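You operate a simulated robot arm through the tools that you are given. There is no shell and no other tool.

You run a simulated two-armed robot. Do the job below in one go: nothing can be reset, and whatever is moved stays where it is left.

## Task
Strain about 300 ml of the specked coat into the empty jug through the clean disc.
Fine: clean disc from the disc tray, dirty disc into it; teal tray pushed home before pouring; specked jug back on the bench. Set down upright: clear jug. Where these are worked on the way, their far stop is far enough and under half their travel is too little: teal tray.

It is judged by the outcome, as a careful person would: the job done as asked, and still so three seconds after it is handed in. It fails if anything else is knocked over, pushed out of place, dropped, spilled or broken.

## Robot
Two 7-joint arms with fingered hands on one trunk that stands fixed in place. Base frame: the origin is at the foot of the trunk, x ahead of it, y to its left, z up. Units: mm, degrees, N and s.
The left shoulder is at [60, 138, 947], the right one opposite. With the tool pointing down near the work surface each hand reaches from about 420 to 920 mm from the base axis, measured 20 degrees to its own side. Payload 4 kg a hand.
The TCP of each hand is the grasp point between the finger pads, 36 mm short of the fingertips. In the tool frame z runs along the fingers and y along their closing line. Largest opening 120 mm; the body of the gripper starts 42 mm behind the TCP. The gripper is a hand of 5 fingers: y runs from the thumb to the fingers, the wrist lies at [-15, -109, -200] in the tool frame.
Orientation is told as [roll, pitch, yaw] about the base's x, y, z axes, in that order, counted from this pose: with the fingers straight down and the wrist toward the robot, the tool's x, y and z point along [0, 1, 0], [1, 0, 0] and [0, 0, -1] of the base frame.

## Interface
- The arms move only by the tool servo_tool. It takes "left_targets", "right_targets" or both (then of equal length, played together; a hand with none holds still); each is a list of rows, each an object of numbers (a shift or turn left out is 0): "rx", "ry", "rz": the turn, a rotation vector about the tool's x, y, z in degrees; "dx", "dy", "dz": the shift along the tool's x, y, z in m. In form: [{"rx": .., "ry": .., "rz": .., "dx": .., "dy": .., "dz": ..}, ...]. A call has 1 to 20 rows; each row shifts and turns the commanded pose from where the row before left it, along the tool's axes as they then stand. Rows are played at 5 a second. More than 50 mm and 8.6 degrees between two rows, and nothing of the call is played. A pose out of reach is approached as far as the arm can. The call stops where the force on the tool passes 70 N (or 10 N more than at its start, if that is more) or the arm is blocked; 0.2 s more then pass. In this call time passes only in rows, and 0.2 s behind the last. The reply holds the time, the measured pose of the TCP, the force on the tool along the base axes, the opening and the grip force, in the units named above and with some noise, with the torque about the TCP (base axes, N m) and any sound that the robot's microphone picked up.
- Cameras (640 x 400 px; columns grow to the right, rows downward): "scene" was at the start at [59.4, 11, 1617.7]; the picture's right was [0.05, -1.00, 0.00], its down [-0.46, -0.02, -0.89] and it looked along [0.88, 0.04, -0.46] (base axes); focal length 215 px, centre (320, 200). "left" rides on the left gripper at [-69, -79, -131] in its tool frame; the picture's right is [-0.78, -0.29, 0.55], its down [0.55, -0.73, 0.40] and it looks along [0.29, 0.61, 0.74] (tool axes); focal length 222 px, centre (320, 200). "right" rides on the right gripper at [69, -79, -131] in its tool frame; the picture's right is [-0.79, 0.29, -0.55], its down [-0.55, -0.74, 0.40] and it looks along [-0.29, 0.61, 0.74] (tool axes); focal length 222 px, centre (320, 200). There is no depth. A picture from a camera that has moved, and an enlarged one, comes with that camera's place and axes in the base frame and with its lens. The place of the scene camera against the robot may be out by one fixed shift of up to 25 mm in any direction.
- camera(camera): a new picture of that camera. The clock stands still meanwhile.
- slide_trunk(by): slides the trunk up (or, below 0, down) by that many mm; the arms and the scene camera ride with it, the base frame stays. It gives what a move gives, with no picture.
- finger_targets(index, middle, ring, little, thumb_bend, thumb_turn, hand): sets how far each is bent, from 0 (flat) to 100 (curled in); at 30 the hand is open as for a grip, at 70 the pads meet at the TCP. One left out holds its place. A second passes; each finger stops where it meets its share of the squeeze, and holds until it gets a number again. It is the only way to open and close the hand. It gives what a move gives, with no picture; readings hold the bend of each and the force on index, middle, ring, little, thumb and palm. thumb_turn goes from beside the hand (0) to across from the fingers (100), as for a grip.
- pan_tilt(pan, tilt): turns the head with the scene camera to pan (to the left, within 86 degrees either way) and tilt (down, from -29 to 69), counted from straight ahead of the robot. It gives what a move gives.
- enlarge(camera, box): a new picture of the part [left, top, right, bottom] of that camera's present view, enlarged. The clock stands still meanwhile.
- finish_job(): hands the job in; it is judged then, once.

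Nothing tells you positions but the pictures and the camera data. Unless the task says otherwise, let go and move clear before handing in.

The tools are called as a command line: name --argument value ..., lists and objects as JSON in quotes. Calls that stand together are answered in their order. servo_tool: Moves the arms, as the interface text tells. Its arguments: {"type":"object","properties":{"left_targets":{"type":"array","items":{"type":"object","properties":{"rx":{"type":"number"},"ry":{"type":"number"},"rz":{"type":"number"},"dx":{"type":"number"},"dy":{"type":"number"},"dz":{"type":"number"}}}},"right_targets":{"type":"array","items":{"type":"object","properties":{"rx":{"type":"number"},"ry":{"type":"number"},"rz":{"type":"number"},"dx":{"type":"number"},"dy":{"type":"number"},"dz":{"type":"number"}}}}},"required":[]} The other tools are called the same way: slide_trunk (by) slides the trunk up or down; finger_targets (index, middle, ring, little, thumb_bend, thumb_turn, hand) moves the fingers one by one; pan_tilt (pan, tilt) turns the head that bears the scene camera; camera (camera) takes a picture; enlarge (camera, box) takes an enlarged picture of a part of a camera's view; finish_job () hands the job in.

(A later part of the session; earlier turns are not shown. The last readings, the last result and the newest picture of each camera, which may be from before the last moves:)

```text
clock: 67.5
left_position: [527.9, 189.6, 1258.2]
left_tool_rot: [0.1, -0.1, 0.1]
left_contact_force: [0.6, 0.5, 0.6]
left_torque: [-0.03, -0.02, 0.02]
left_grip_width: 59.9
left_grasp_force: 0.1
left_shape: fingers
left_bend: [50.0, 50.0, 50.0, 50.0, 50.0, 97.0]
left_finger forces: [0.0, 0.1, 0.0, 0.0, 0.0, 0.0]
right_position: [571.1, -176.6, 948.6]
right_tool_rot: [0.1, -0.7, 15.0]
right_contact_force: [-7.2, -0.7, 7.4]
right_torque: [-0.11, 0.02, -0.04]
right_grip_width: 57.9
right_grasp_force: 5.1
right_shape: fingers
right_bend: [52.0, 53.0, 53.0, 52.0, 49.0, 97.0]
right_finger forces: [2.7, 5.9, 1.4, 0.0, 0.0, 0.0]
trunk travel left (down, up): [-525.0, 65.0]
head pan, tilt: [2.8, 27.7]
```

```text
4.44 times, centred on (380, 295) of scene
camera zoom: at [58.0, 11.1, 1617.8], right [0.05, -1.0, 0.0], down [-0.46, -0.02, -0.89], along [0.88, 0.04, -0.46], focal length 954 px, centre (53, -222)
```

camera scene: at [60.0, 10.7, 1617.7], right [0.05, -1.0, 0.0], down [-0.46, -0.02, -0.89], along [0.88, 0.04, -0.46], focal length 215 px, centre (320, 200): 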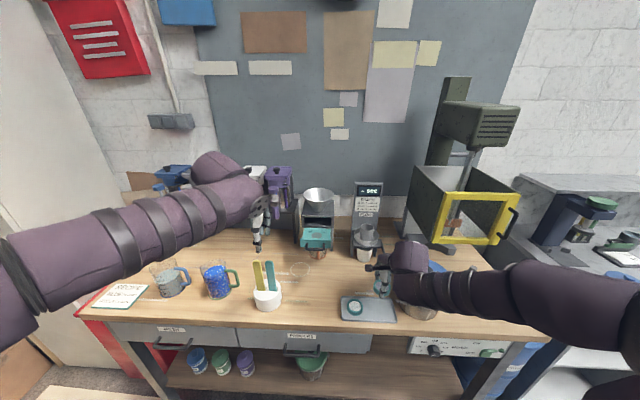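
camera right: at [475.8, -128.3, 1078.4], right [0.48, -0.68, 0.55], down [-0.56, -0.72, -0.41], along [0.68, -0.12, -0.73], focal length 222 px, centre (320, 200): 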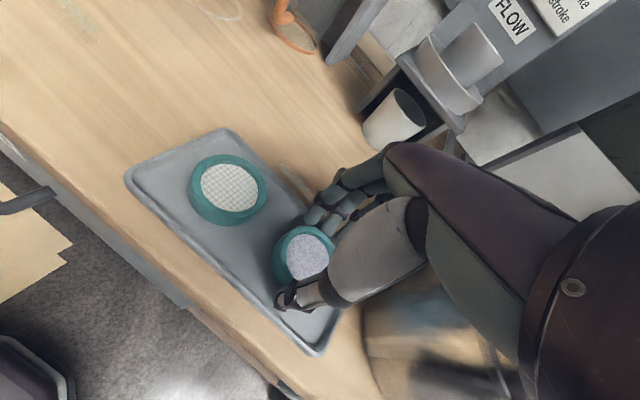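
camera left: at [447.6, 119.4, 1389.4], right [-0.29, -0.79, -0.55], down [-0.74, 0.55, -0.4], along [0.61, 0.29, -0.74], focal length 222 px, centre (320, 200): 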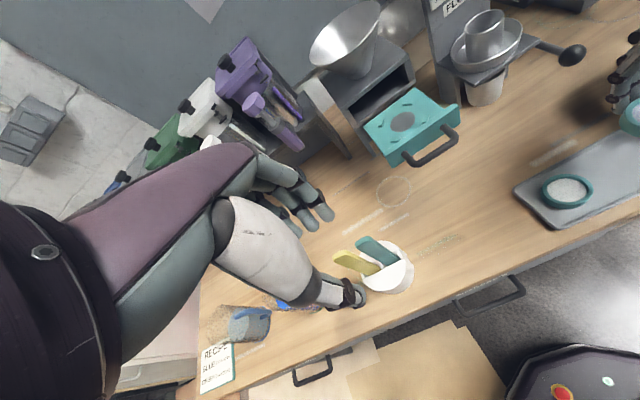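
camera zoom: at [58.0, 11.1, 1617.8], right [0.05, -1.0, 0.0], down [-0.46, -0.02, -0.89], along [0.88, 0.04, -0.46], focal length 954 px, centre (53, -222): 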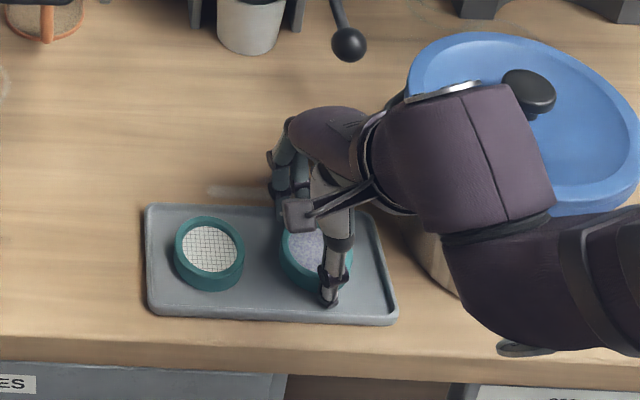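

The fingers are being stopped by the tray's far rim while the thumb is free. I'll relax the fingers inward slightly and then lift straight up.

finger_targets --hand "right" --index 54 --middle 54 --ring 55 --little 55 --thumb_bend 48

servo_tool --right_targets '[{"dz": -0.004}, {"dz": -0.004}, {"dz": -0.006}]'

camera --camera "right"

enlarge --camera "scene" --box '[320, 250, 440, 340]'

```text
clock: 68.5
left_position: [528.8, 190.1, 1258.1]
left_tool_rot: [0.1, 0.0, 0.1]
left_contact_force: [0.2, -0.5, 0.1]
left_torque: [-0.01, -0.01, -0.02]
left_grip_width: 59.5
left_grasp_force: 0.1
left_shape: fingers
left_bend: [50.0, 50.0, 50.0, 50.0, 50.0, 97.0]
left_finger forces: [0.0, 0.0, 0.1, 0.0, 0.1, 0.0]
right_position: [571.7, -175.4, 948.5]
right_tool_rot: [0.0, -0.8, 15.0]
right_contact_force: [-0.4, 0.5, 8.1]
right_torque: [-0.05, -0.31, 0.01]
right_grip_width: 56.5
right_grasp_force: 3.8
right_shape: fingers
right_bend: [54.0, 55.0, 55.0, 55.0, 48.0, 97.0]
right_finger forces: [0.0, 6.4, 1.3, 0.1, 0.0, 0.0]
trunk travel left (down, up): [-525.0, 65.0]
head pan, tilt: [2.8, 27.7]
```

```text
clock: 69.3
left_position: [527.4, 189.9, 1258.5]
left_tool_rot: [0.0, 0.0, 0.1]
left_contact_force: [0.1, -0.6, -0.7]
left_torque: [-0.02, 0.01, -0.03]
left_grip_width: 59.7
left_grasp_force: 0.0
left_shape: fingers
left_bend: [50.0, 50.0, 50.0, 50.0, 50.0, 97.0]
left_finger forces: [0.0, 0.0, 0.0, 0.0, 0.0, 0.1]
right_position: [572.8, -175.6, 961.6]
right_tool_rot: [0.0, -0.7, 15.1]
right_contact_force: [0.7, -0.9, -0.3]
right_torque: [0.01, -0.02, 0.0]
right_grip_width: 56.7
right_grasp_force: 0.0
right_shape: fingers
right_bend: [54.0, 54.0, 55.0, 55.0, 48.0, 97.0]
right_finger forces: [0.0, 0.1, 0.0, 0.0, 0.0, 0.1]
trunk travel left (down, up): [-525.0, 65.0]
head pan, tilt: [2.8, 27.7]
```

```text
taken
camera right: at [476.6, -128.6, 1092.1], right [0.48, -0.68, 0.55], down [-0.56, -0.72, -0.41], along [0.67, -0.12, -0.73], focal length 222 px, centre (320, 200)
```

right: 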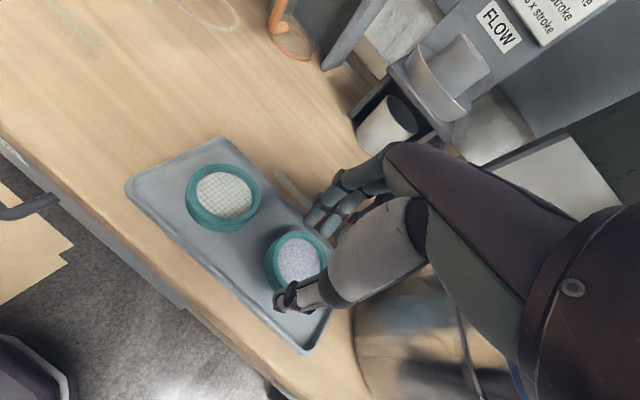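

```text
4.44 times, centred on (380, 295) of scene
camera zoom: at [59.3, 11.1, 1617.7], right [0.05, -1.0, 0.0], down [-0.46, -0.02, -0.89], along [0.88, 0.04, -0.46], focal length 954 px, centre (53, -222)
```

zoom: 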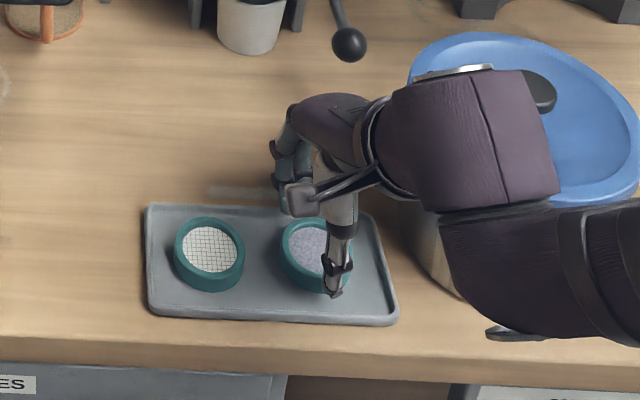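

The dirty disc now rests flat on the disc tray near (568, -177), with an 18 mm gap to the clean one. I'll raise the hand, move over the clean disc at about (563, -95) and yaw to 65°.

servo_tool --right_targets '[{"dz": -0.025}, {"dz": -0.03}, {"dz": -0.03}, {"dx": 0.0269, "dy": 0.0041}, {"dx": 0.0269, "dy": 0.0041}, {"dx": 0.0269, "dy": 0.0041}, {"rz": -8.34}, {"rz": -8.34}, {"rz": -8.34}, {"rz": -8.34}, {"rz": -8.34}, {"rz": -8.34}]'

finger_targets --hand "right" --index 42 --middle 42 --ring 42 --little 42 --thumb_bend 42

camera --camera "right"

camera --camera "left"

enlarge --camera "scene" --box '[320, 230, 440, 320]'

```text
clock: 71.9
left_position: [529.1, 189.9, 1258.3]
left_tool_rot: [-0.1, 0.0, 0.1]
left_contact_force: [0.0, -0.9, -0.4]
left_torque: [0.01, -0.01, 0.02]
left_grip_width: 59.7
left_grasp_force: 0.1
left_shape: fingers
left_bend: [50.0, 50.0, 50.0, 50.0, 50.0, 97.0]
left_finger forces: [0.0, 0.0, 0.1, 0.0, 0.1, 0.0]
right_position: [562.2, -94.7, 1047.6]
right_tool_rot: [-0.5, -0.5, 65.1]
right_contact_force: [-0.1, 0.8, 0.2]
right_torque: [-0.01, -0.02, -0.03]
right_grip_width: 56.8
right_grasp_force: 0.1
right_shape: fingers
right_bend: [54.0, 54.0, 55.0, 55.0, 48.0, 97.0]
right_finger forces: [0.0, 0.1, 0.0, 0.0, 0.0, 0.1]
trunk travel left (down, up): [-525.0, 65.0]
head pan, tilt: [2.8, 27.7]
```

```text
clock: 72.9
left_position: [528.6, 189.0, 1256.9]
left_tool_rot: [0.0, -0.1, 0.1]
left_contact_force: [0.4, 0.7, 0.2]
left_torque: [0.0, -0.03, 0.0]
left_grip_width: 59.5
left_grasp_force: 0.0
left_shape: fingers
left_bend: [50.0, 50.0, 50.0, 50.0, 50.0, 97.0]
left_finger forces: [0.1, 0.0, 0.0, 0.1, 0.0, 0.1]
right_position: [562.0, -95.9, 1047.4]
right_tool_rot: [-0.6, -0.4, 65.0]
right_contact_force: [0.0, 0.1, 0.2]
right_torque: [0.01, 0.03, 0.01]
right_grip_width: 83.6
right_grasp_force: 0.0
right_shape: fingers
right_bend: [42.0, 42.0, 42.0, 42.0, 42.0, 97.0]
right_finger forces: [0.0, 0.0, 0.1, 0.0, 0.0, 0.0]
trunk travel left (down, up): [-525.0, 65.0]
head pan, tilt: [2.8, 27.7]
```

```text
taken
camera right: at [464.6, -136.7, 1177.2], right [0.83, -0.07, 0.56], down [0.19, -0.9, -0.4], along [0.53, 0.44, -0.73], focal length 222 px, centre (320, 200)
```

right: 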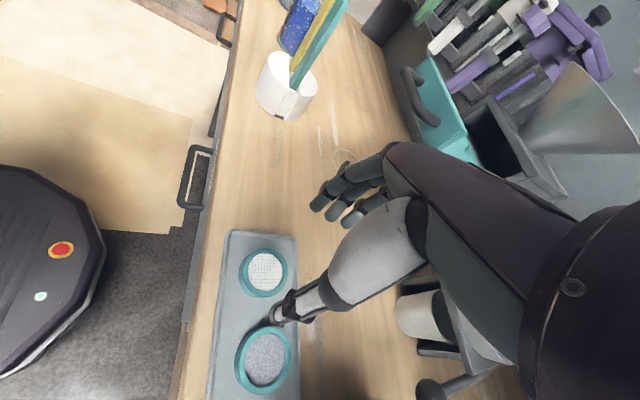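

```text
taken
camera left: at [447.1, 119.7, 1389.5], right [-0.29, -0.79, -0.55], down [-0.74, 0.55, -0.4], along [0.61, 0.29, -0.74], focal length 222 px, centre (320, 200)
```

left: 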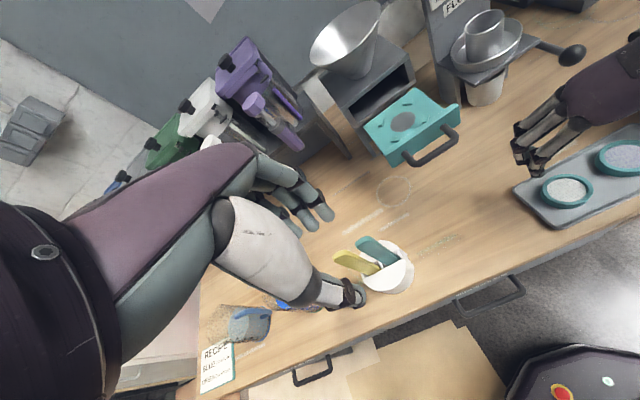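

```text
4.44 times, centred on (380, 275) of scene
camera zoom: at [59.4, 11.0, 1617.7], right [0.05, -1.0, 0.0], down [-0.46, -0.02, -0.89], along [0.88, 0.04, -0.46], focal length 954 px, centre (53, -133)
```

zoom: 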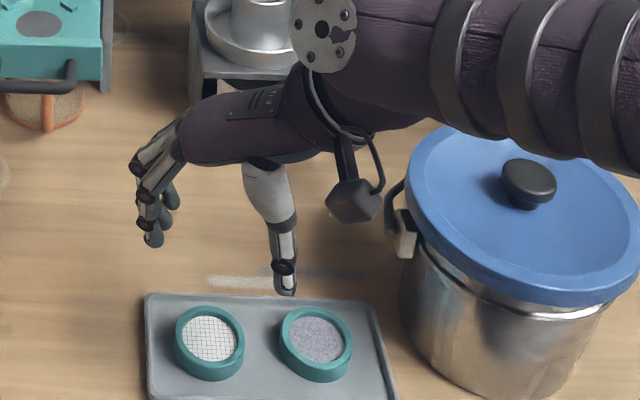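

The clean disc is exactly under the grasp point. I'll descend to just above gripping height.

servo_tool --right_targets '[{"dz": 0.03}, {"dz": 0.03}, {"dz": 0.02}, {"dz": 0.008}]'

camera --camera "right"

enlarge --camera "left" --box '[480, 110, 640, 210]'

enlarge --camera "scene" --box '[320, 250, 440, 340]'

```text
clock: 73.9
left_position: [528.9, 189.5, 1259.4]
left_tool_rot: [0.0, 0.1, 0.2]
left_contact_force: [0.0, 0.1, 1.6]
left_torque: [0.0, -0.03, -0.04]
left_grip_width: 59.8
left_grasp_force: 0.1
left_shape: fingers
left_bend: [50.0, 50.0, 50.0, 50.0, 50.0, 97.0]
left_finger forces: [0.0, 0.0, 0.0, 0.1, 0.0, 0.1]
right_position: [563.2, -94.6, 959.8]
right_tool_rot: [-0.4, -0.4, 65.0]
right_contact_force: [-0.5, 0.4, -0.5]
right_torque: [-0.01, 0.01, -0.01]
right_grip_width: 83.5
right_grasp_force: 0.1
right_shape: fingers
right_bend: [42.0, 42.0, 42.0, 42.0, 42.0, 97.0]
right_finger forces: [0.1, 0.0, 0.0, 0.0, 0.0, 0.0]
trunk travel left (down, up): [-525.0, 65.0]
head pan, tilt: [2.8, 27.7]
```

```text
taken
camera right: at [466.2, -136.5, 1089.0], right [0.83, -0.07, 0.56], down [0.19, -0.9, -0.4], along [0.53, 0.44, -0.73], focal length 222 px, centre (320, 200)
```

right: 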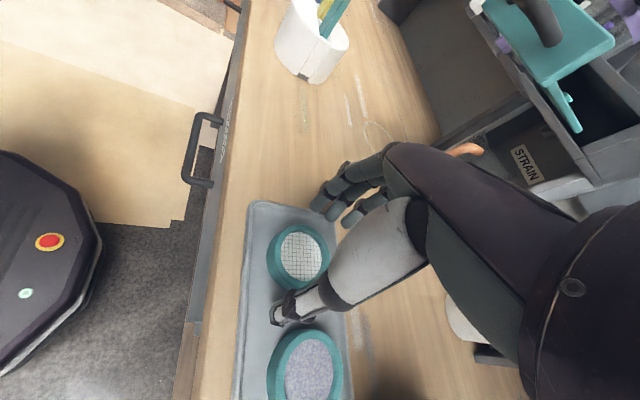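

```text
4.00 times, centred on (560, 160) of left
camera zoom: at [447.2, 119.6, 1389.5], right [-0.29, -0.79, -0.55], down [-0.74, 0.55, -0.4], along [0.61, 0.29, -0.74], focal length 888 px, centre (-640, 360)
```

zoom: 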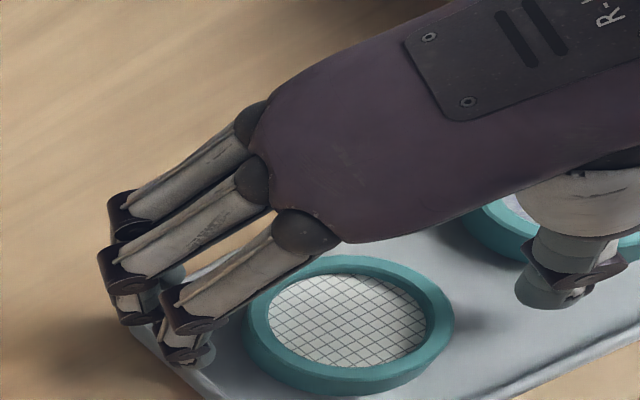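

```text
4.44 times, centred on (380, 295) of scene
camera zoom: at [59.5, 10.9, 1617.7], right [0.05, -1.0, 0.0], down [-0.46, -0.02, -0.89], along [0.88, 0.04, -0.46], focal length 954 px, centre (53, -222)
```

zoom: 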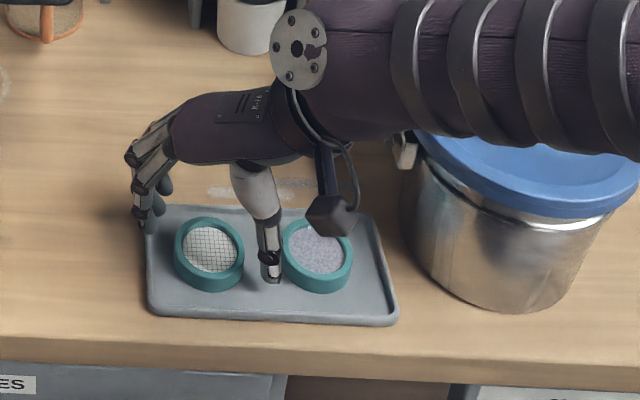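

servo_tool --right_targets '[{"dz": 0.004}, {"dz": 0.004}]'

finger_targets --hand "right" --index 50 --middle 50 --ring 50 --little 50 --thumb_bend 50

enlarge --camera "right" --box '[240, 200, 400, 300]'

enlarge --camera "left" --box '[480, 110, 640, 210]'

```text
clock: 74.5
left_position: [528.5, 189.7, 1258.7]
left_tool_rot: [-0.1, -0.1, 0.1]
left_contact_force: [0.4, -0.3, 0.3]
left_torque: [0.01, -0.01, -0.01]
left_grip_width: 59.7
left_grasp_force: 0.1
left_shape: fingers
left_bend: [50.0, 50.0, 50.0, 50.0, 50.0, 97.0]
left_finger forces: [0.1, 0.1, 0.1, 0.0, 0.0, 0.0]
right_position: [563.3, -95.0, 951.3]
right_tool_rot: [-0.6, -0.5, 65.0]
right_contact_force: [0.1, 0.1, 3.4]
right_torque: [0.13, -0.02, -0.01]
right_grip_width: 83.5
right_grasp_force: 1.6
right_shape: fingers
right_bend: [42.0, 42.0, 42.0, 42.0, 42.0, 97.0]
right_finger forces: [2.6, 0.0, 0.1, 0.0, 0.1, 0.0]
trunk travel left (down, up): [-525.0, 65.0]
head pan, tilt: [2.8, 27.7]
```

```text
clock: 75.5
left_position: [528.0, 190.1, 1258.3]
left_tool_rot: [0.0, -0.1, 0.1]
left_contact_force: [-0.8, -0.1, -0.3]
left_torque: [-0.05, 0.03, 0.03]
left_grip_width: 59.7
left_grasp_force: 0.1
left_shape: fingers
left_bend: [50.0, 50.0, 50.0, 50.0, 50.0, 97.0]
left_finger forces: [0.0, 0.1, 0.0, 0.0, 0.0, 0.0]
right_position: [562.7, -93.7, 952.1]
right_tool_rot: [-0.7, -0.5, 64.9]
right_contact_force: [2.8, 2.6, 16.3]
right_torque: [0.85, -0.26, -0.1]
right_grip_width: 66.5
right_grasp_force: 8.2
right_shape: fingers
right_bend: [46.0, 50.0, 50.0, 50.0, 50.0, 97.0]
right_finger forces: [16.3, 0.0, 0.0, 0.0, 0.0, 0.0]
trunk travel left (down, up): [-525.0, 65.0]
head pan, tilt: [2.8, 27.7]
```

```text
4.00 times, centred on (320, 250) of right
camera zoom: at [465.6, -136.0, 1082.5], right [0.83, -0.07, 0.56], down [0.19, -0.9, -0.4], along [0.53, 0.44, -0.73], focal length 888 px, centre (320, 0)
```

zoom: 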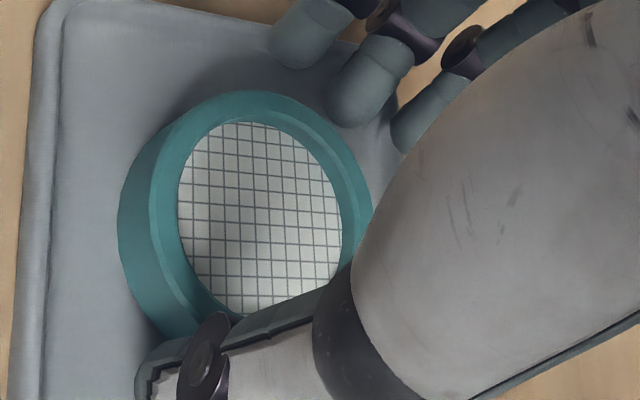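

```text
4.00 times, centred on (560, 160) of left
camera zoom: at [446.2, 120.1, 1389.9], right [-0.29, -0.79, -0.55], down [-0.74, 0.55, -0.4], along [0.61, 0.29, -0.74], focal length 888 px, centre (-640, 360)
```

zoom: 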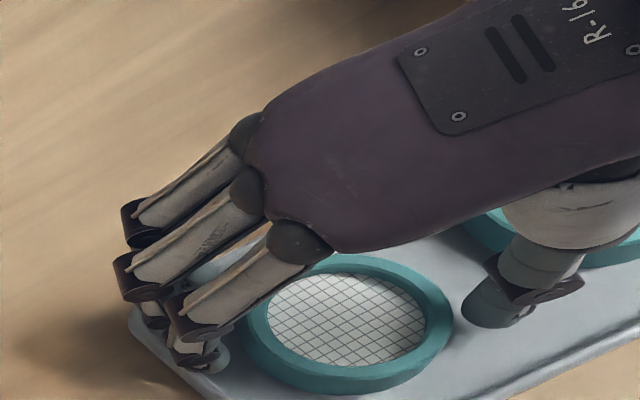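

The index finger is pressing on the tray's left rim because there is too little room between the disc and that rim. I'll release, lift up, curl the index and little fingers out of the way, and yaw slightly toward the tray corner.

finger_targets --hand "right" --index 41 --middle 47 --ring 47 --little 47 --thumb_bend 44

servo_tool --right_targets '[{"dz": -0.01}, {"dz": -0.02}, {"rz": 6.5}, {"rz": 6.5}]'

finger_targets --hand "right" --index 100 --middle 47 --ring 47 --little 100 --thumb_bend 42

camera --camera "right"

enlarge --camera "left" --box '[480, 110, 640, 210]'

enlarge --camera "scene" --box '[320, 250, 440, 340]'

```text
clock: 76.5
left_position: [527.0, 191.0, 1259.2]
left_tool_rot: [0.0, -0.1, 0.1]
left_contact_force: [0.8, -0.5, -0.8]
left_torque: [0.0, -0.01, 0.01]
left_grip_width: 59.5
left_grasp_force: 0.0
left_shape: fingers
left_bend: [50.0, 50.0, 50.0, 50.0, 50.0, 97.0]
left_finger forces: [0.0, 0.1, 0.1, 0.0, 0.0, 0.1]
right_position: [561.6, -94.8, 951.5]
right_tool_rot: [-0.5, -0.5, 65.0]
right_contact_force: [-2.0, -3.7, 13.8]
right_torque: [0.49, -0.07, 0.05]
right_grip_width: 76.3
right_grasp_force: 7.0
right_shape: fingers
right_bend: [43.0, 47.0, 47.0, 47.0, 44.0, 97.0]
right_finger forces: [13.8, 0.0, 0.0, 0.1, 0.0, 0.1]
trunk travel left (down, up): [-525.0, 65.0]
head pan, tilt: [2.8, 27.7]
```

```text
clock: 77.5
left_position: [528.1, 190.8, 1258.3]
left_tool_rot: [-0.1, 0.0, 0.0]
left_contact_force: [-0.1, 0.8, 0.2]
left_torque: [-0.05, -0.02, 0.01]
left_grip_width: 59.7
left_grasp_force: 0.1
left_shape: fingers
left_bend: [50.0, 50.0, 50.0, 50.0, 50.0, 97.0]
left_finger forces: [0.1, 0.0, 0.0, 0.0, 0.0, 0.0]
right_position: [561.5, -93.6, 981.0]
right_tool_rot: [-0.4, -0.6, 51.9]
right_contact_force: [0.8, -0.1, -0.2]
right_torque: [0.01, 0.0, 0.0]
right_grip_width: 82.3
right_grasp_force: 0.1
right_shape: fingers
right_bend: [41.0, 47.0, 47.0, 47.0, 44.0, 97.0]
right_finger forces: [0.1, 0.0, 0.1, 0.0, 0.0, 0.1]
trunk travel left (down, up): [-525.0, 65.0]
head pan, tilt: [2.8, 27.7]
```

```text
clock: 78.5
left_position: [528.3, 189.4, 1258.1]
left_tool_rot: [-0.1, -0.1, 0.0]
left_contact_force: [0.3, 0.1, 0.2]
left_torque: [0.01, -0.01, 0.05]
left_grip_width: 59.7
left_grasp_force: 0.1
left_shape: fingers
left_bend: [50.0, 50.0, 50.0, 50.0, 50.0, 97.0]
left_finger forces: [0.1, 0.0, 0.0, 0.0, 0.0, 0.0]
right_position: [561.9, -95.2, 981.9]
right_tool_rot: [-0.4, -0.7, 51.9]
right_contact_force: [-1.1, 0.0, 0.5]
right_torque: [0.0, 0.01, 0.01]
right_grip_width: 71.6
right_grasp_force: 0.1
right_shape: fingers
right_bend: [100.0, 47.0, 47.0, 100.0, 42.0, 97.0]
right_finger forces: [0.0, 0.0, 0.1, 0.0, 0.0, 0.1]
trunk travel left (down, up): [-525.0, 65.0]
head pan, tilt: [2.8, 27.7]
```

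```text
taken
camera right: at [458.1, -114.0, 1111.4], right [0.79, -0.26, 0.56], down [-0.01, -0.92, -0.4], along [0.61, 0.31, -0.73], focal length 222 px, centre (320, 200)
```

right: 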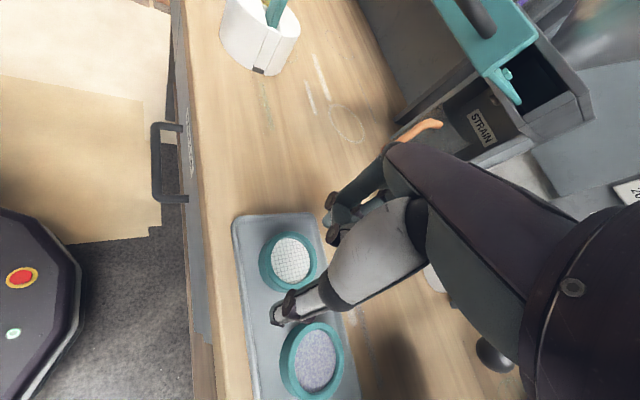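

```text
4.00 times, centred on (560, 160) of left
camera zoom: at [447.1, 119.7, 1389.5], right [-0.29, -0.79, -0.55], down [-0.74, 0.55, -0.4], along [0.61, 0.29, -0.74], focal length 888 px, centre (-640, 360)
```

zoom: 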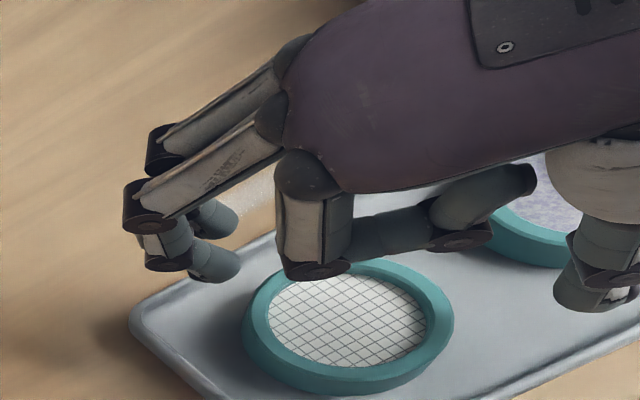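

```text
4.44 times, centred on (380, 295) of scene
camera zoom: at [59.5, 11.0, 1617.7], right [0.05, -1.0, 0.0], down [-0.46, -0.02, -0.89], along [0.88, 0.04, -0.46], focal length 954 px, centre (53, -222)
```

zoom: 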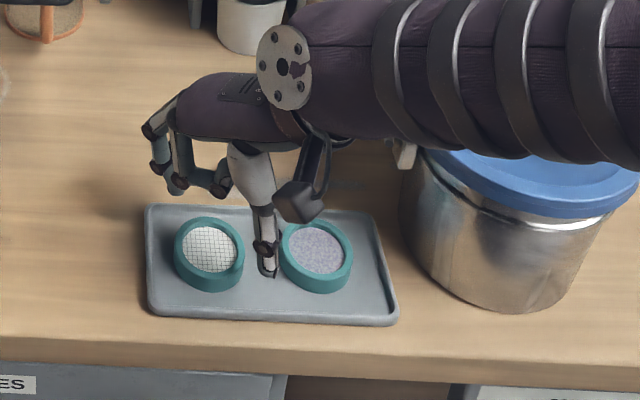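

The curled index and little fingers are clear now. I'll lower again with only the middle and ring fingers opposing the thumb, checking the finger forces.

servo_tool --right_targets '[{"dz": 0.012}, {"dz": 0.01}, {"dz": 0.006}]'

enlarge --camera "right" --box '[220, 190, 380, 290]'

enlarge --camera "left" --box '[480, 110, 640, 210]'

```text
clock: 79.3
left_position: [527.8, 190.3, 1258.2]
left_tool_rot: [0.0, -0.1, 0.2]
left_contact_force: [-1.1, 0.1, 0.1]
left_torque: [0.01, 0.0, -0.02]
left_grip_width: 59.7
left_grasp_force: 0.1
left_shape: fingers
left_bend: [50.0, 50.0, 50.0, 50.0, 50.0, 97.0]
left_finger forces: [0.0, 0.1, 0.1, 0.0, 0.0, 0.0]
right_position: [563.9, -96.2, 952.4]
right_tool_rot: [-0.4, -0.5, 52.0]
right_contact_force: [1.1, -0.2, -0.1]
right_torque: [0.0, 0.01, 0.0]
right_grip_width: 71.3
right_grasp_force: 0.0
right_shape: fingers
right_bend: [100.0, 47.0, 47.0, 100.0, 42.0, 97.0]
right_finger forces: [0.0, 0.0, 0.0, 0.0, 0.0, 0.0]
trunk travel left (down, up): [-525.0, 65.0]
head pan, tilt: [2.8, 27.7]
```

```text
4.00 times, centred on (300, 240) of right
camera zoom: at [458.9, -114.0, 1082.9], right [0.79, -0.25, 0.56], down [-0.01, -0.92, -0.4], along [0.61, 0.31, -0.73], focal length 888 px, centre (400, 40)
```

zoom: 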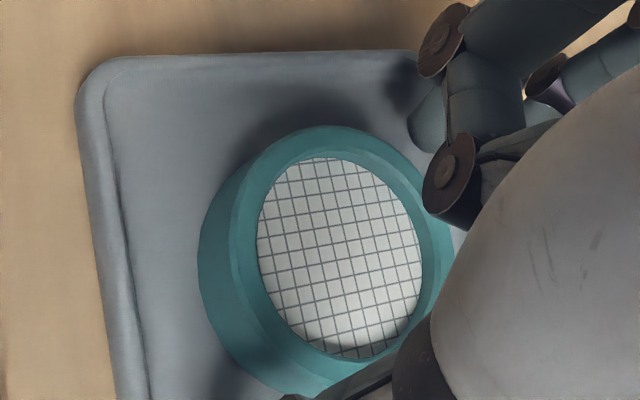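

```text
4.00 times, centred on (560, 160) of left
camera zoom: at [447.2, 119.7, 1389.5], right [-0.29, -0.79, -0.55], down [-0.74, 0.55, -0.4], along [0.61, 0.29, -0.74], focal length 888 px, centre (-640, 360)
```

zoom: 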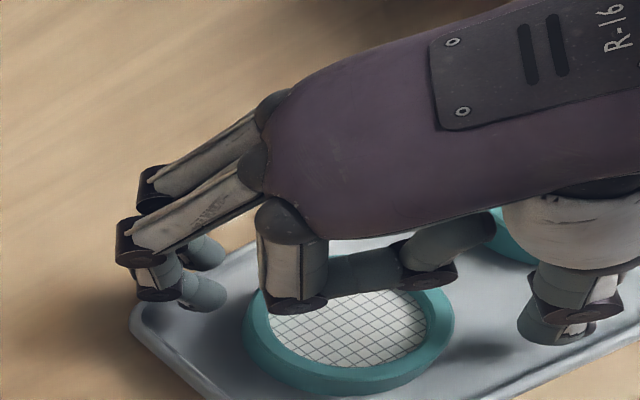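

No contact so far. I'll lower a little more and start closing the middle and ring fingers and the thumb.

servo_tool --right_targets '[{"dz": 0.003}, {"dz": 0.002}]'

finger_targets --hand "right" --middle 51 --ring 51 --thumb_bend 51

enlarge --camera "right" --box '[220, 190, 380, 290]'

enlarge --camera "left" --box '[480, 110, 640, 210]'

```text
clock: 79.9
left_position: [528.0, 190.3, 1258.4]
left_tool_rot: [0.1, 0.0, 0.1]
left_contact_force: [-0.6, -0.3, -0.7]
left_torque: [-0.02, 0.02, 0.03]
left_grip_width: 59.7
left_grasp_force: 0.1
left_shape: fingers
left_bend: [50.0, 50.0, 50.0, 50.0, 50.0, 97.0]
left_finger forces: [0.1, 0.0, 0.0, 0.0, 0.0, 0.1]
right_position: [563.7, -95.8, 949.0]
right_tool_rot: [-0.3, -0.5, 52.0]
right_contact_force: [-0.2, -0.1, 0.1]
right_torque: [0.0, -0.01, -0.01]
right_grip_width: 71.5
right_grasp_force: 0.0
right_shape: fingers
right_bend: [100.0, 47.0, 47.0, 100.0, 42.0, 97.0]
right_finger forces: [0.0, 0.1, 0.3, 0.0, 0.1, 0.0]
trunk travel left (down, up): [-525.0, 65.0]
head pan, tilt: [2.8, 27.7]
```

```text
clock: 80.9
left_position: [528.8, 190.7, 1257.6]
left_tool_rot: [0.0, -0.1, 0.1]
left_contact_force: [0.2, -0.5, -0.1]
left_torque: [-0.02, -0.01, 0.0]
left_grip_width: 59.5
left_grasp_force: 0.2
left_shape: fingers
left_bend: [50.0, 50.0, 50.0, 50.0, 50.0, 97.0]
left_finger forces: [0.1, 0.1, 0.1, 0.0, 0.1, 0.1]
right_position: [563.5, -95.0, 948.6]
right_tool_rot: [-0.5, -0.6, 52.0]
right_contact_force: [0.6, -0.1, 0.7]
right_torque: [0.02, -0.07, 0.0]
right_grip_width: 67.4
right_grasp_force: 0.4
right_shape: fingers
right_bend: [100.0, 51.0, 51.0, 100.0, 51.0, 97.0]
right_finger forces: [0.1, 0.0, 1.4, 0.1, 0.1, 0.1]
trunk travel left (down, up): [-525.0, 65.0]
head pan, tilt: [2.8, 27.7]
```

```text
4.00 times, centred on (300, 240) of right
camera zoom: at [458.8, -113.5, 1078.3], right [0.79, -0.26, 0.56], down [-0.01, -0.92, -0.4], along [0.61, 0.31, -0.73], focal length 888 px, centre (400, 40)
```

zoom: 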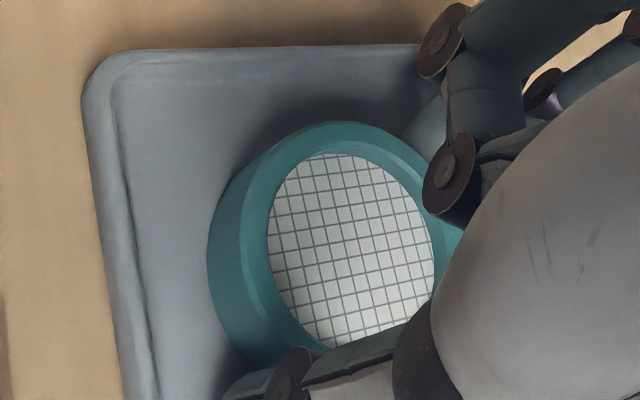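

```text
4.00 times, centred on (560, 160) of left
camera zoom: at [447.0, 119.8, 1389.5], right [-0.29, -0.79, -0.55], down [-0.74, 0.55, -0.4], along [0.61, 0.29, -0.74], focal length 888 px, centre (-640, 360)
```

zoom: 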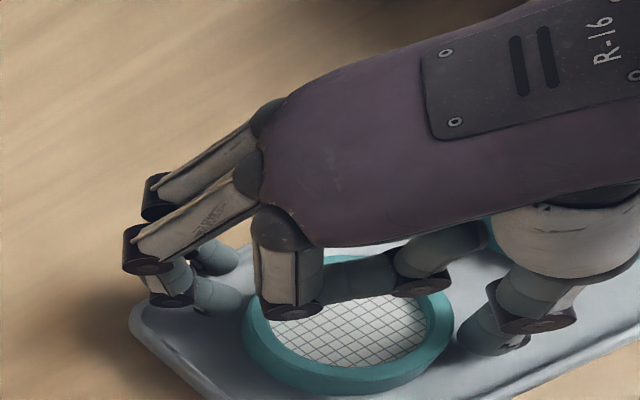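

finger_targets --hand "right" --middle 56 --ring 56 --thumb_bend 57

enlarge --camera "right" --box '[220, 190, 380, 290]'

enlarge --camera "left" --box '[480, 110, 640, 210]'

```text
clock: 81.9
left_position: [528.1, 190.2, 1259.0]
left_tool_rot: [0.0, 0.0, 0.1]
left_contact_force: [0.5, 0.1, -0.4]
left_torque: [0.02, -0.01, 0.01]
left_grip_width: 59.6
left_grasp_force: 0.1
left_shape: fingers
left_bend: [50.0, 50.0, 50.0, 50.0, 50.0, 97.0]
left_finger forces: [0.0, 0.0, 0.1, 0.1, 0.0, 0.1]
right_position: [564.3, -94.1, 948.3]
right_tool_rot: [-0.3, -0.6, 52.0]
right_contact_force: [-0.5, -0.1, 0.6]
right_torque: [-0.02, 0.0, 0.0]
right_grip_width: 65.9
right_grasp_force: 2.5
right_shape: fingers
right_bend: [100.0, 54.0, 56.0, 100.0, 54.0, 97.0]
right_finger forces: [0.0, 2.4, 0.1, 0.0, 2.3, 0.1]
trunk travel left (down, up): [-525.0, 65.0]
head pan, tilt: [2.8, 27.7]
```

```text
4.00 times, centred on (300, 240) of right
camera zoom: at [458.8, -113.6, 1078.3], right [0.79, -0.26, 0.56], down [-0.01, -0.92, -0.4], along [0.61, 0.31, -0.73], focal length 888 px, centre (400, 40)
```

zoom: 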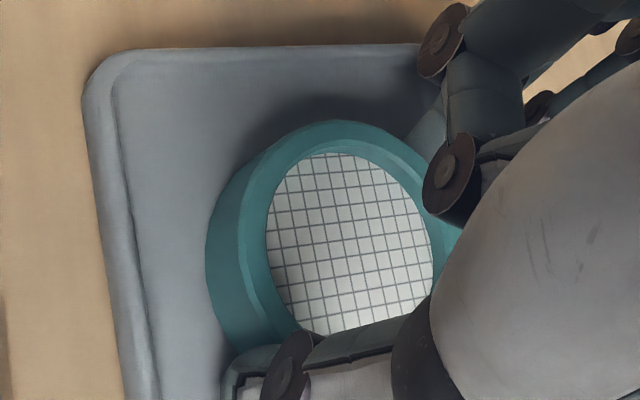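

```text
4.00 times, centred on (560, 160) of left
camera zoom: at [447.1, 119.7, 1389.5], right [-0.29, -0.79, -0.55], down [-0.74, 0.55, -0.4], along [0.61, 0.29, -0.74], focal length 888 px, centre (-640, 360)
```

zoom: 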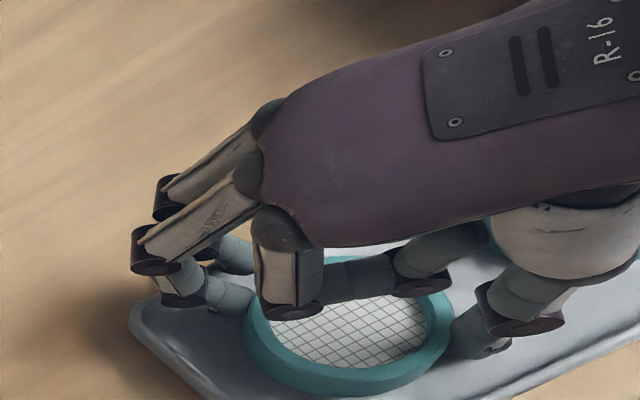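

The middle finger and thumb hold the disc. I'll tighten and bring the ring finger in too.

finger_targets --hand "right" --middle 62 --ring 66 --thumb_bend 63

servo_tool --right_targets '[{"dz": -0.005}, {"dz": -0.01}]'

enlarge --camera "right" --box '[220, 190, 380, 290]'

enlarge --camera "left" --box '[480, 110, 640, 210]'

```text
clock: 82.9
left_position: [528.2, 190.4, 1258.1]
left_tool_rot: [0.0, 0.0, 0.2]
left_contact_force: [0.2, -1.2, -0.1]
left_torque: [-0.01, 0.0, -0.01]
left_grip_width: 59.6
left_grasp_force: 0.1
left_shape: fingers
left_bend: [50.0, 50.0, 50.0, 50.0, 50.0, 97.0]
left_finger forces: [0.0, 0.0, 0.1, 0.0, 0.0, 0.0]
right_position: [562.5, -94.9, 948.8]
right_tool_rot: [-0.3, -0.6, 52.0]
right_contact_force: [0.3, 0.9, 1.9]
right_torque: [0.06, -0.06, 0.0]
right_grip_width: 65.4
right_grasp_force: 8.6
right_shape: fingers
right_bend: [100.0, 56.0, 64.0, 100.0, 58.0, 96.0]
right_finger forces: [0.1, 7.4, 1.7, 0.0, 8.5, 0.0]
trunk travel left (down, up): [-525.0, 65.0]
head pan, tilt: [2.8, 27.7]
```

```text
clock: 83.5
left_position: [529.1, 189.8, 1258.7]
left_tool_rot: [0.0, -0.1, 0.1]
left_contact_force: [-0.5, 1.1, -0.6]
left_torque: [-0.02, -0.01, 0.03]
left_grip_width: 59.7
left_grasp_force: 0.1
left_shape: fingers
left_bend: [50.0, 50.0, 50.0, 50.0, 50.0, 97.0]
left_finger forces: [0.1, 0.0, 0.0, 0.0, 0.0, 0.1]
right_position: [563.7, -94.0, 964.0]
right_tool_rot: [-0.4, -0.3, 51.9]
right_contact_force: [-0.4, -0.3, -1.2]
right_torque: [0.02, -0.01, -0.01]
right_grip_width: 64.9
right_grasp_force: 8.1
right_shape: fingers
right_bend: [100.0, 56.0, 64.0, 100.0, 58.0, 96.0]
right_finger forces: [0.1, 6.9, 1.6, 0.1, 8.5, 0.1]
trunk travel left (down, up): [-525.0, 65.0]
head pan, tilt: [2.8, 27.7]
```

```text
4.00 times, centred on (300, 240) of right
camera zoom: at [458.8, -113.7, 1093.1], right [0.79, -0.26, 0.56], down [-0.01, -0.92, -0.4], along [0.61, 0.31, -0.73], focal length 888 px, centre (400, 40)
```

zoom: 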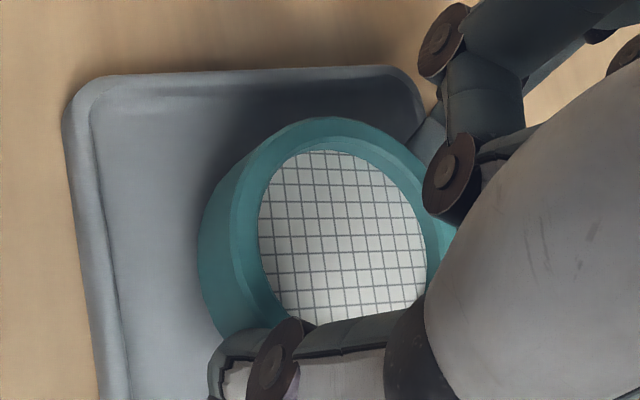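

```text
4.00 times, centred on (560, 160) of left
camera zoom: at [447.0, 119.7, 1389.5], right [-0.29, -0.79, -0.55], down [-0.74, 0.55, -0.4], along [0.61, 0.29, -0.74], focal length 888 px, centre (-640, 360)
```

zoom: 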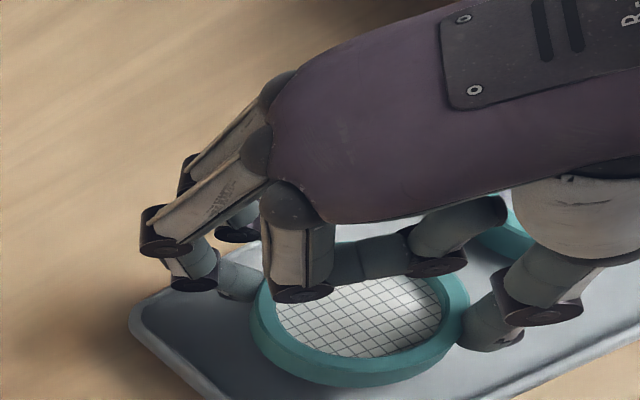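

The clean disc is in hand. I'll raise it, move toward the tray and turn to about 76° yaw.

servo_tool --right_targets '[{"dz": -0.0373}, {"dz": -0.0373}, {"dz": -0.0373}, {"dz": -0.0373}, {"dz": -0.0373}, {"dz": -0.0373}, {"dx": -0.0021, "dy": 0.033}, {"dx": -0.0021, "dy": 0.033}, {"dx": -0.0021, "dy": 0.033}, {"rz": -8}, {"rz": -8}, {"rz": -8}]'

camera --camera "right"

camera --camera "left"

```text
clock: 86.1
left_position: [528.9, 188.8, 1257.9]
left_tool_rot: [0.0, 0.0, 0.1]
left_contact_force: [0.6, 0.7, 0.1]
left_torque: [-0.02, 0.01, 0.01]
left_grip_width: 59.7
left_grasp_force: 0.1
left_shape: fingers
left_bend: [50.0, 50.0, 50.0, 50.0, 50.0, 97.0]
left_finger forces: [0.0, 0.1, 0.1, 0.0, 0.1, 0.0]
right_position: [627.9, -20.1, 1187.4]
right_tool_rot: [-0.6, -0.4, 76.2]
right_contact_force: [-0.5, 0.3, -0.3]
right_torque: [0.01, -0.01, 0.0]
right_grip_width: 64.9
right_grasp_force: 8.6
right_shape: fingers
right_bend: [100.0, 56.0, 65.0, 100.0, 58.0, 96.0]
right_finger forces: [0.1, 6.7, 1.7, 0.0, 8.5, 0.1]
trunk travel left (down, up): [-525.0, 65.0]
head pan, tilt: [2.8, 27.7]
```

```text
taken
camera right: at [539.6, -80.9, 1317.6], right [0.83, 0.09, 0.56], down [0.36, -0.84, -0.4], along [0.43, 0.53, -0.73], focal length 222 px, centre (320, 200)
```

right: 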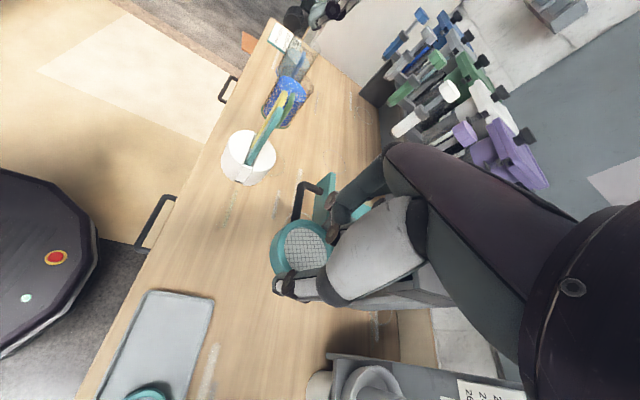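

```text
taken
camera left: at [447.5, 119.5, 1389.4], right [-0.29, -0.79, -0.55], down [-0.74, 0.55, -0.4], along [0.61, 0.29, -0.74], focal length 222 px, centre (320, 200)
```

left: 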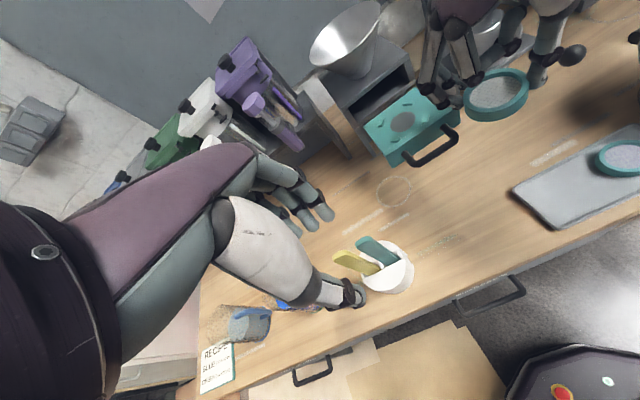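

The disc is held. I'll enlarge to measure the disc's offset in the hand and the tray's hole position precisely.

enlarge --camera "left" --box '[350, 60, 478, 140]'

enlarge --camera "left" --box '[430, 40, 558, 120]'

enlarge --camera "right" --box '[240, 190, 368, 310]'

```text
5.00 times, centred on (414, 100) of left
camera zoom: at [447.5, 119.5, 1389.4], right [-0.29, -0.79, -0.55], down [-0.74, 0.55, -0.4], along [0.61, 0.29, -0.74], focal length 1111 px, centre (-150, 700)
```

zoom: 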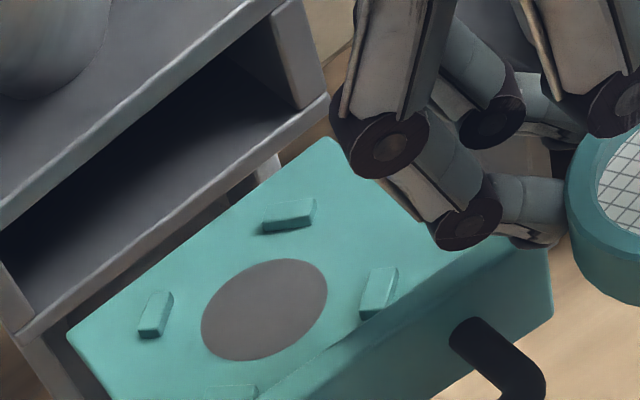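

```text
5.00 times, centred on (494, 80) of left
camera zoom: at [447.5, 119.5, 1389.4], right [-0.29, -0.79, -0.55], down [-0.74, 0.55, -0.4], along [0.61, 0.29, -0.74], focal length 1111 px, centre (-550, 800)
```

zoom: 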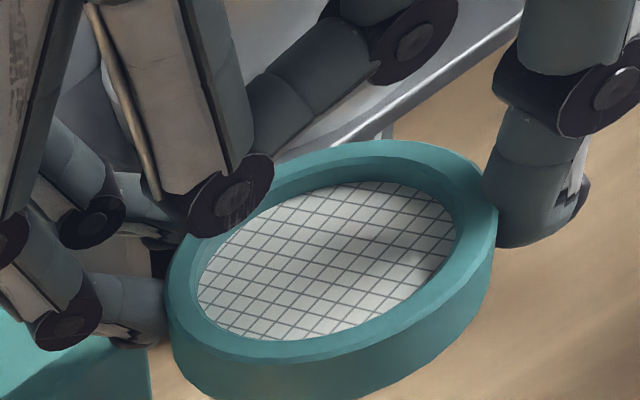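

```text
3.33 times, centred on (304, 250) of right
camera zoom: at [539.6, -80.9, 1317.6], right [0.83, 0.09, 0.56], down [0.36, -0.84, -0.4], along [0.43, 0.53, -0.73], focal length 740 px, centre (373, 33)
```

zoom: 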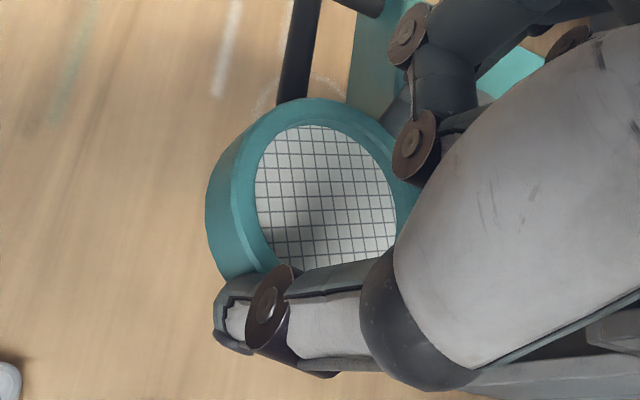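

I estimate the tray's hole centre at about (722, 50). I'll move the disc over the hole, staying above the front panel.

servo_tool --right_targets '[{"dx": -0.0194, "dy": 0.02275}, {"dx": -0.0194, "dy": 0.02275}, {"dx": -0.0194, "dy": 0.02275}, {"dx": -0.0194, "dy": 0.02275}, {"dz": 0.012}, {"dz": 0.01}]'

enlarge --camera "left" --box '[330, 60, 490, 160]'

enlarge --camera "right" --box '[220, 190, 380, 290]'

```text
clock: 87.5
left_position: [528.4, 190.9, 1258.1]
left_tool_rot: [0.0, 0.1, 0.0]
left_contact_force: [0.1, -0.3, 0.6]
left_torque: [-0.02, -0.01, -0.01]
left_grip_width: 59.8
left_grasp_force: 0.1
left_shape: fingers
left_bend: [50.0, 50.0, 50.0, 50.0, 50.0, 97.0]
left_finger forces: [0.0, 0.1, 0.0, 0.0, 0.0, 0.0]
right_position: [723.9, 48.0, 1167.9]
right_tool_rot: [-0.6, -0.3, 76.1]
right_contact_force: [0.3, 0.2, -0.2]
right_torque: [0.02, 0.01, 0.02]
right_grip_width: 65.2
right_grasp_force: 8.4
right_shape: fingers
right_bend: [100.0, 56.0, 65.0, 100.0, 58.0, 96.0]
right_finger forces: [0.0, 6.6, 1.5, 0.0, 8.2, 0.0]
right hand out of reach, approached as far as the arm can: row 4
trunk travel left (down, up): [-525.0, 65.0]
head pan, tilt: [2.8, 27.7]
```

```text
4.00 times, centred on (410, 110) of left
camera zoom: at [447.1, 120.0, 1389.5], right [-0.29, -0.79, -0.55], down [-0.74, 0.55, -0.4], along [0.61, 0.29, -0.74], focal length 888 px, centre (-40, 560)
```

zoom: 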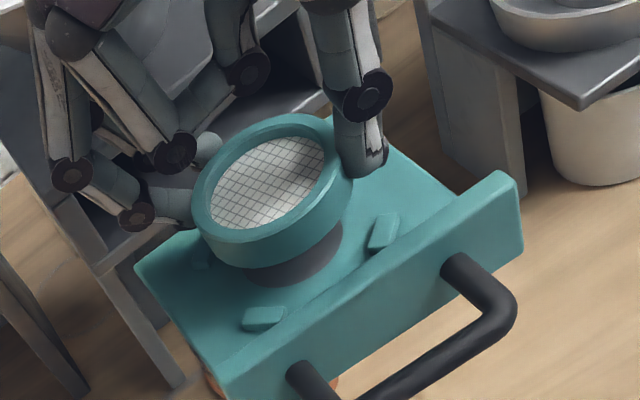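

```text
4.00 times, centred on (300, 240) of right
camera zoom: at [636.6, -10.6, 1297.4], right [0.82, 0.09, 0.56], down [0.36, -0.84, -0.4], along [0.43, 0.53, -0.73], focal length 888 px, centre (400, 40)
```

zoom: 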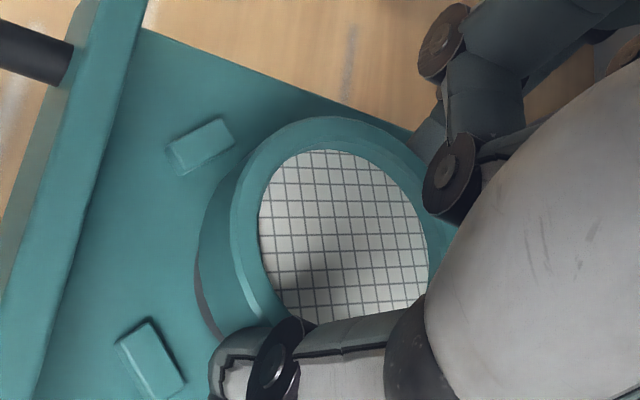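

Both views say the disc needs to go about +4 mm in x and +1 mm in y. I'll apply that and lower to just above the guide tabs.

servo_tool --right_targets '[{"dx": -0.0038, "dy": 0.0021, "dz": 0.006}, {"dz": 0.007}]'

enlarge --camera "left" --box '[350, 70, 478, 150]'

enlarge --camera "right" --box '[220, 190, 380, 290]'

```text
clock: 88.1
left_position: [527.6, 189.0, 1258.3]
left_tool_rot: [0.0, -0.1, 0.1]
left_contact_force: [-0.5, 0.4, -0.2]
left_torque: [0.02, 0.01, -0.02]
left_grip_width: 59.7
left_grasp_force: 0.0
left_shape: fingers
left_bend: [50.0, 50.0, 50.0, 50.0, 50.0, 97.0]
left_finger forces: [0.0, 0.0, 0.0, 0.0, 0.0, 0.0]
right_position: [728.0, 48.7, 1154.4]
right_tool_rot: [-0.7, -0.4, 76.0]
right_contact_force: [0.5, 0.3, -0.8]
right_torque: [-0.01, -0.01, -0.04]
right_grip_width: 65.2
right_grasp_force: 8.1
right_shape: fingers
right_bend: [100.0, 56.0, 65.0, 100.0, 58.0, 96.0]
right_finger forces: [0.0, 6.7, 1.5, 0.1, 8.1, 0.0]
trunk travel left (down, up): [-525.0, 65.0]
head pan, tilt: [2.8, 27.7]
```

```text
5.00 times, centred on (414, 110) of left
camera zoom: at [447.0, 119.2, 1389.6], right [-0.29, -0.79, -0.55], down [-0.74, 0.55, -0.4], along [0.61, 0.29, -0.74], focal length 1111 px, centre (-150, 650)
```

zoom: 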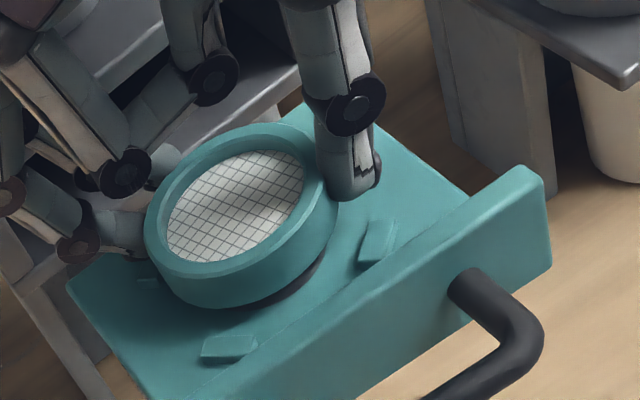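

```text
4.00 times, centred on (300, 240) of right
camera zoom: at [640.8, -9.8, 1284.3], right [0.83, 0.09, 0.56], down [0.36, -0.84, -0.4], along [0.43, 0.53, -0.73], focal length 888 px, centre (400, 40)
```

zoom: 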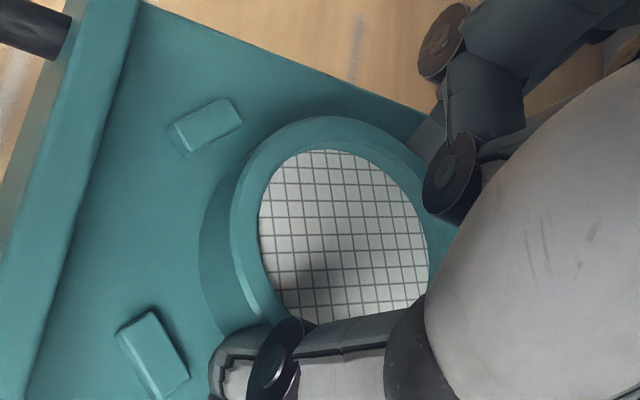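

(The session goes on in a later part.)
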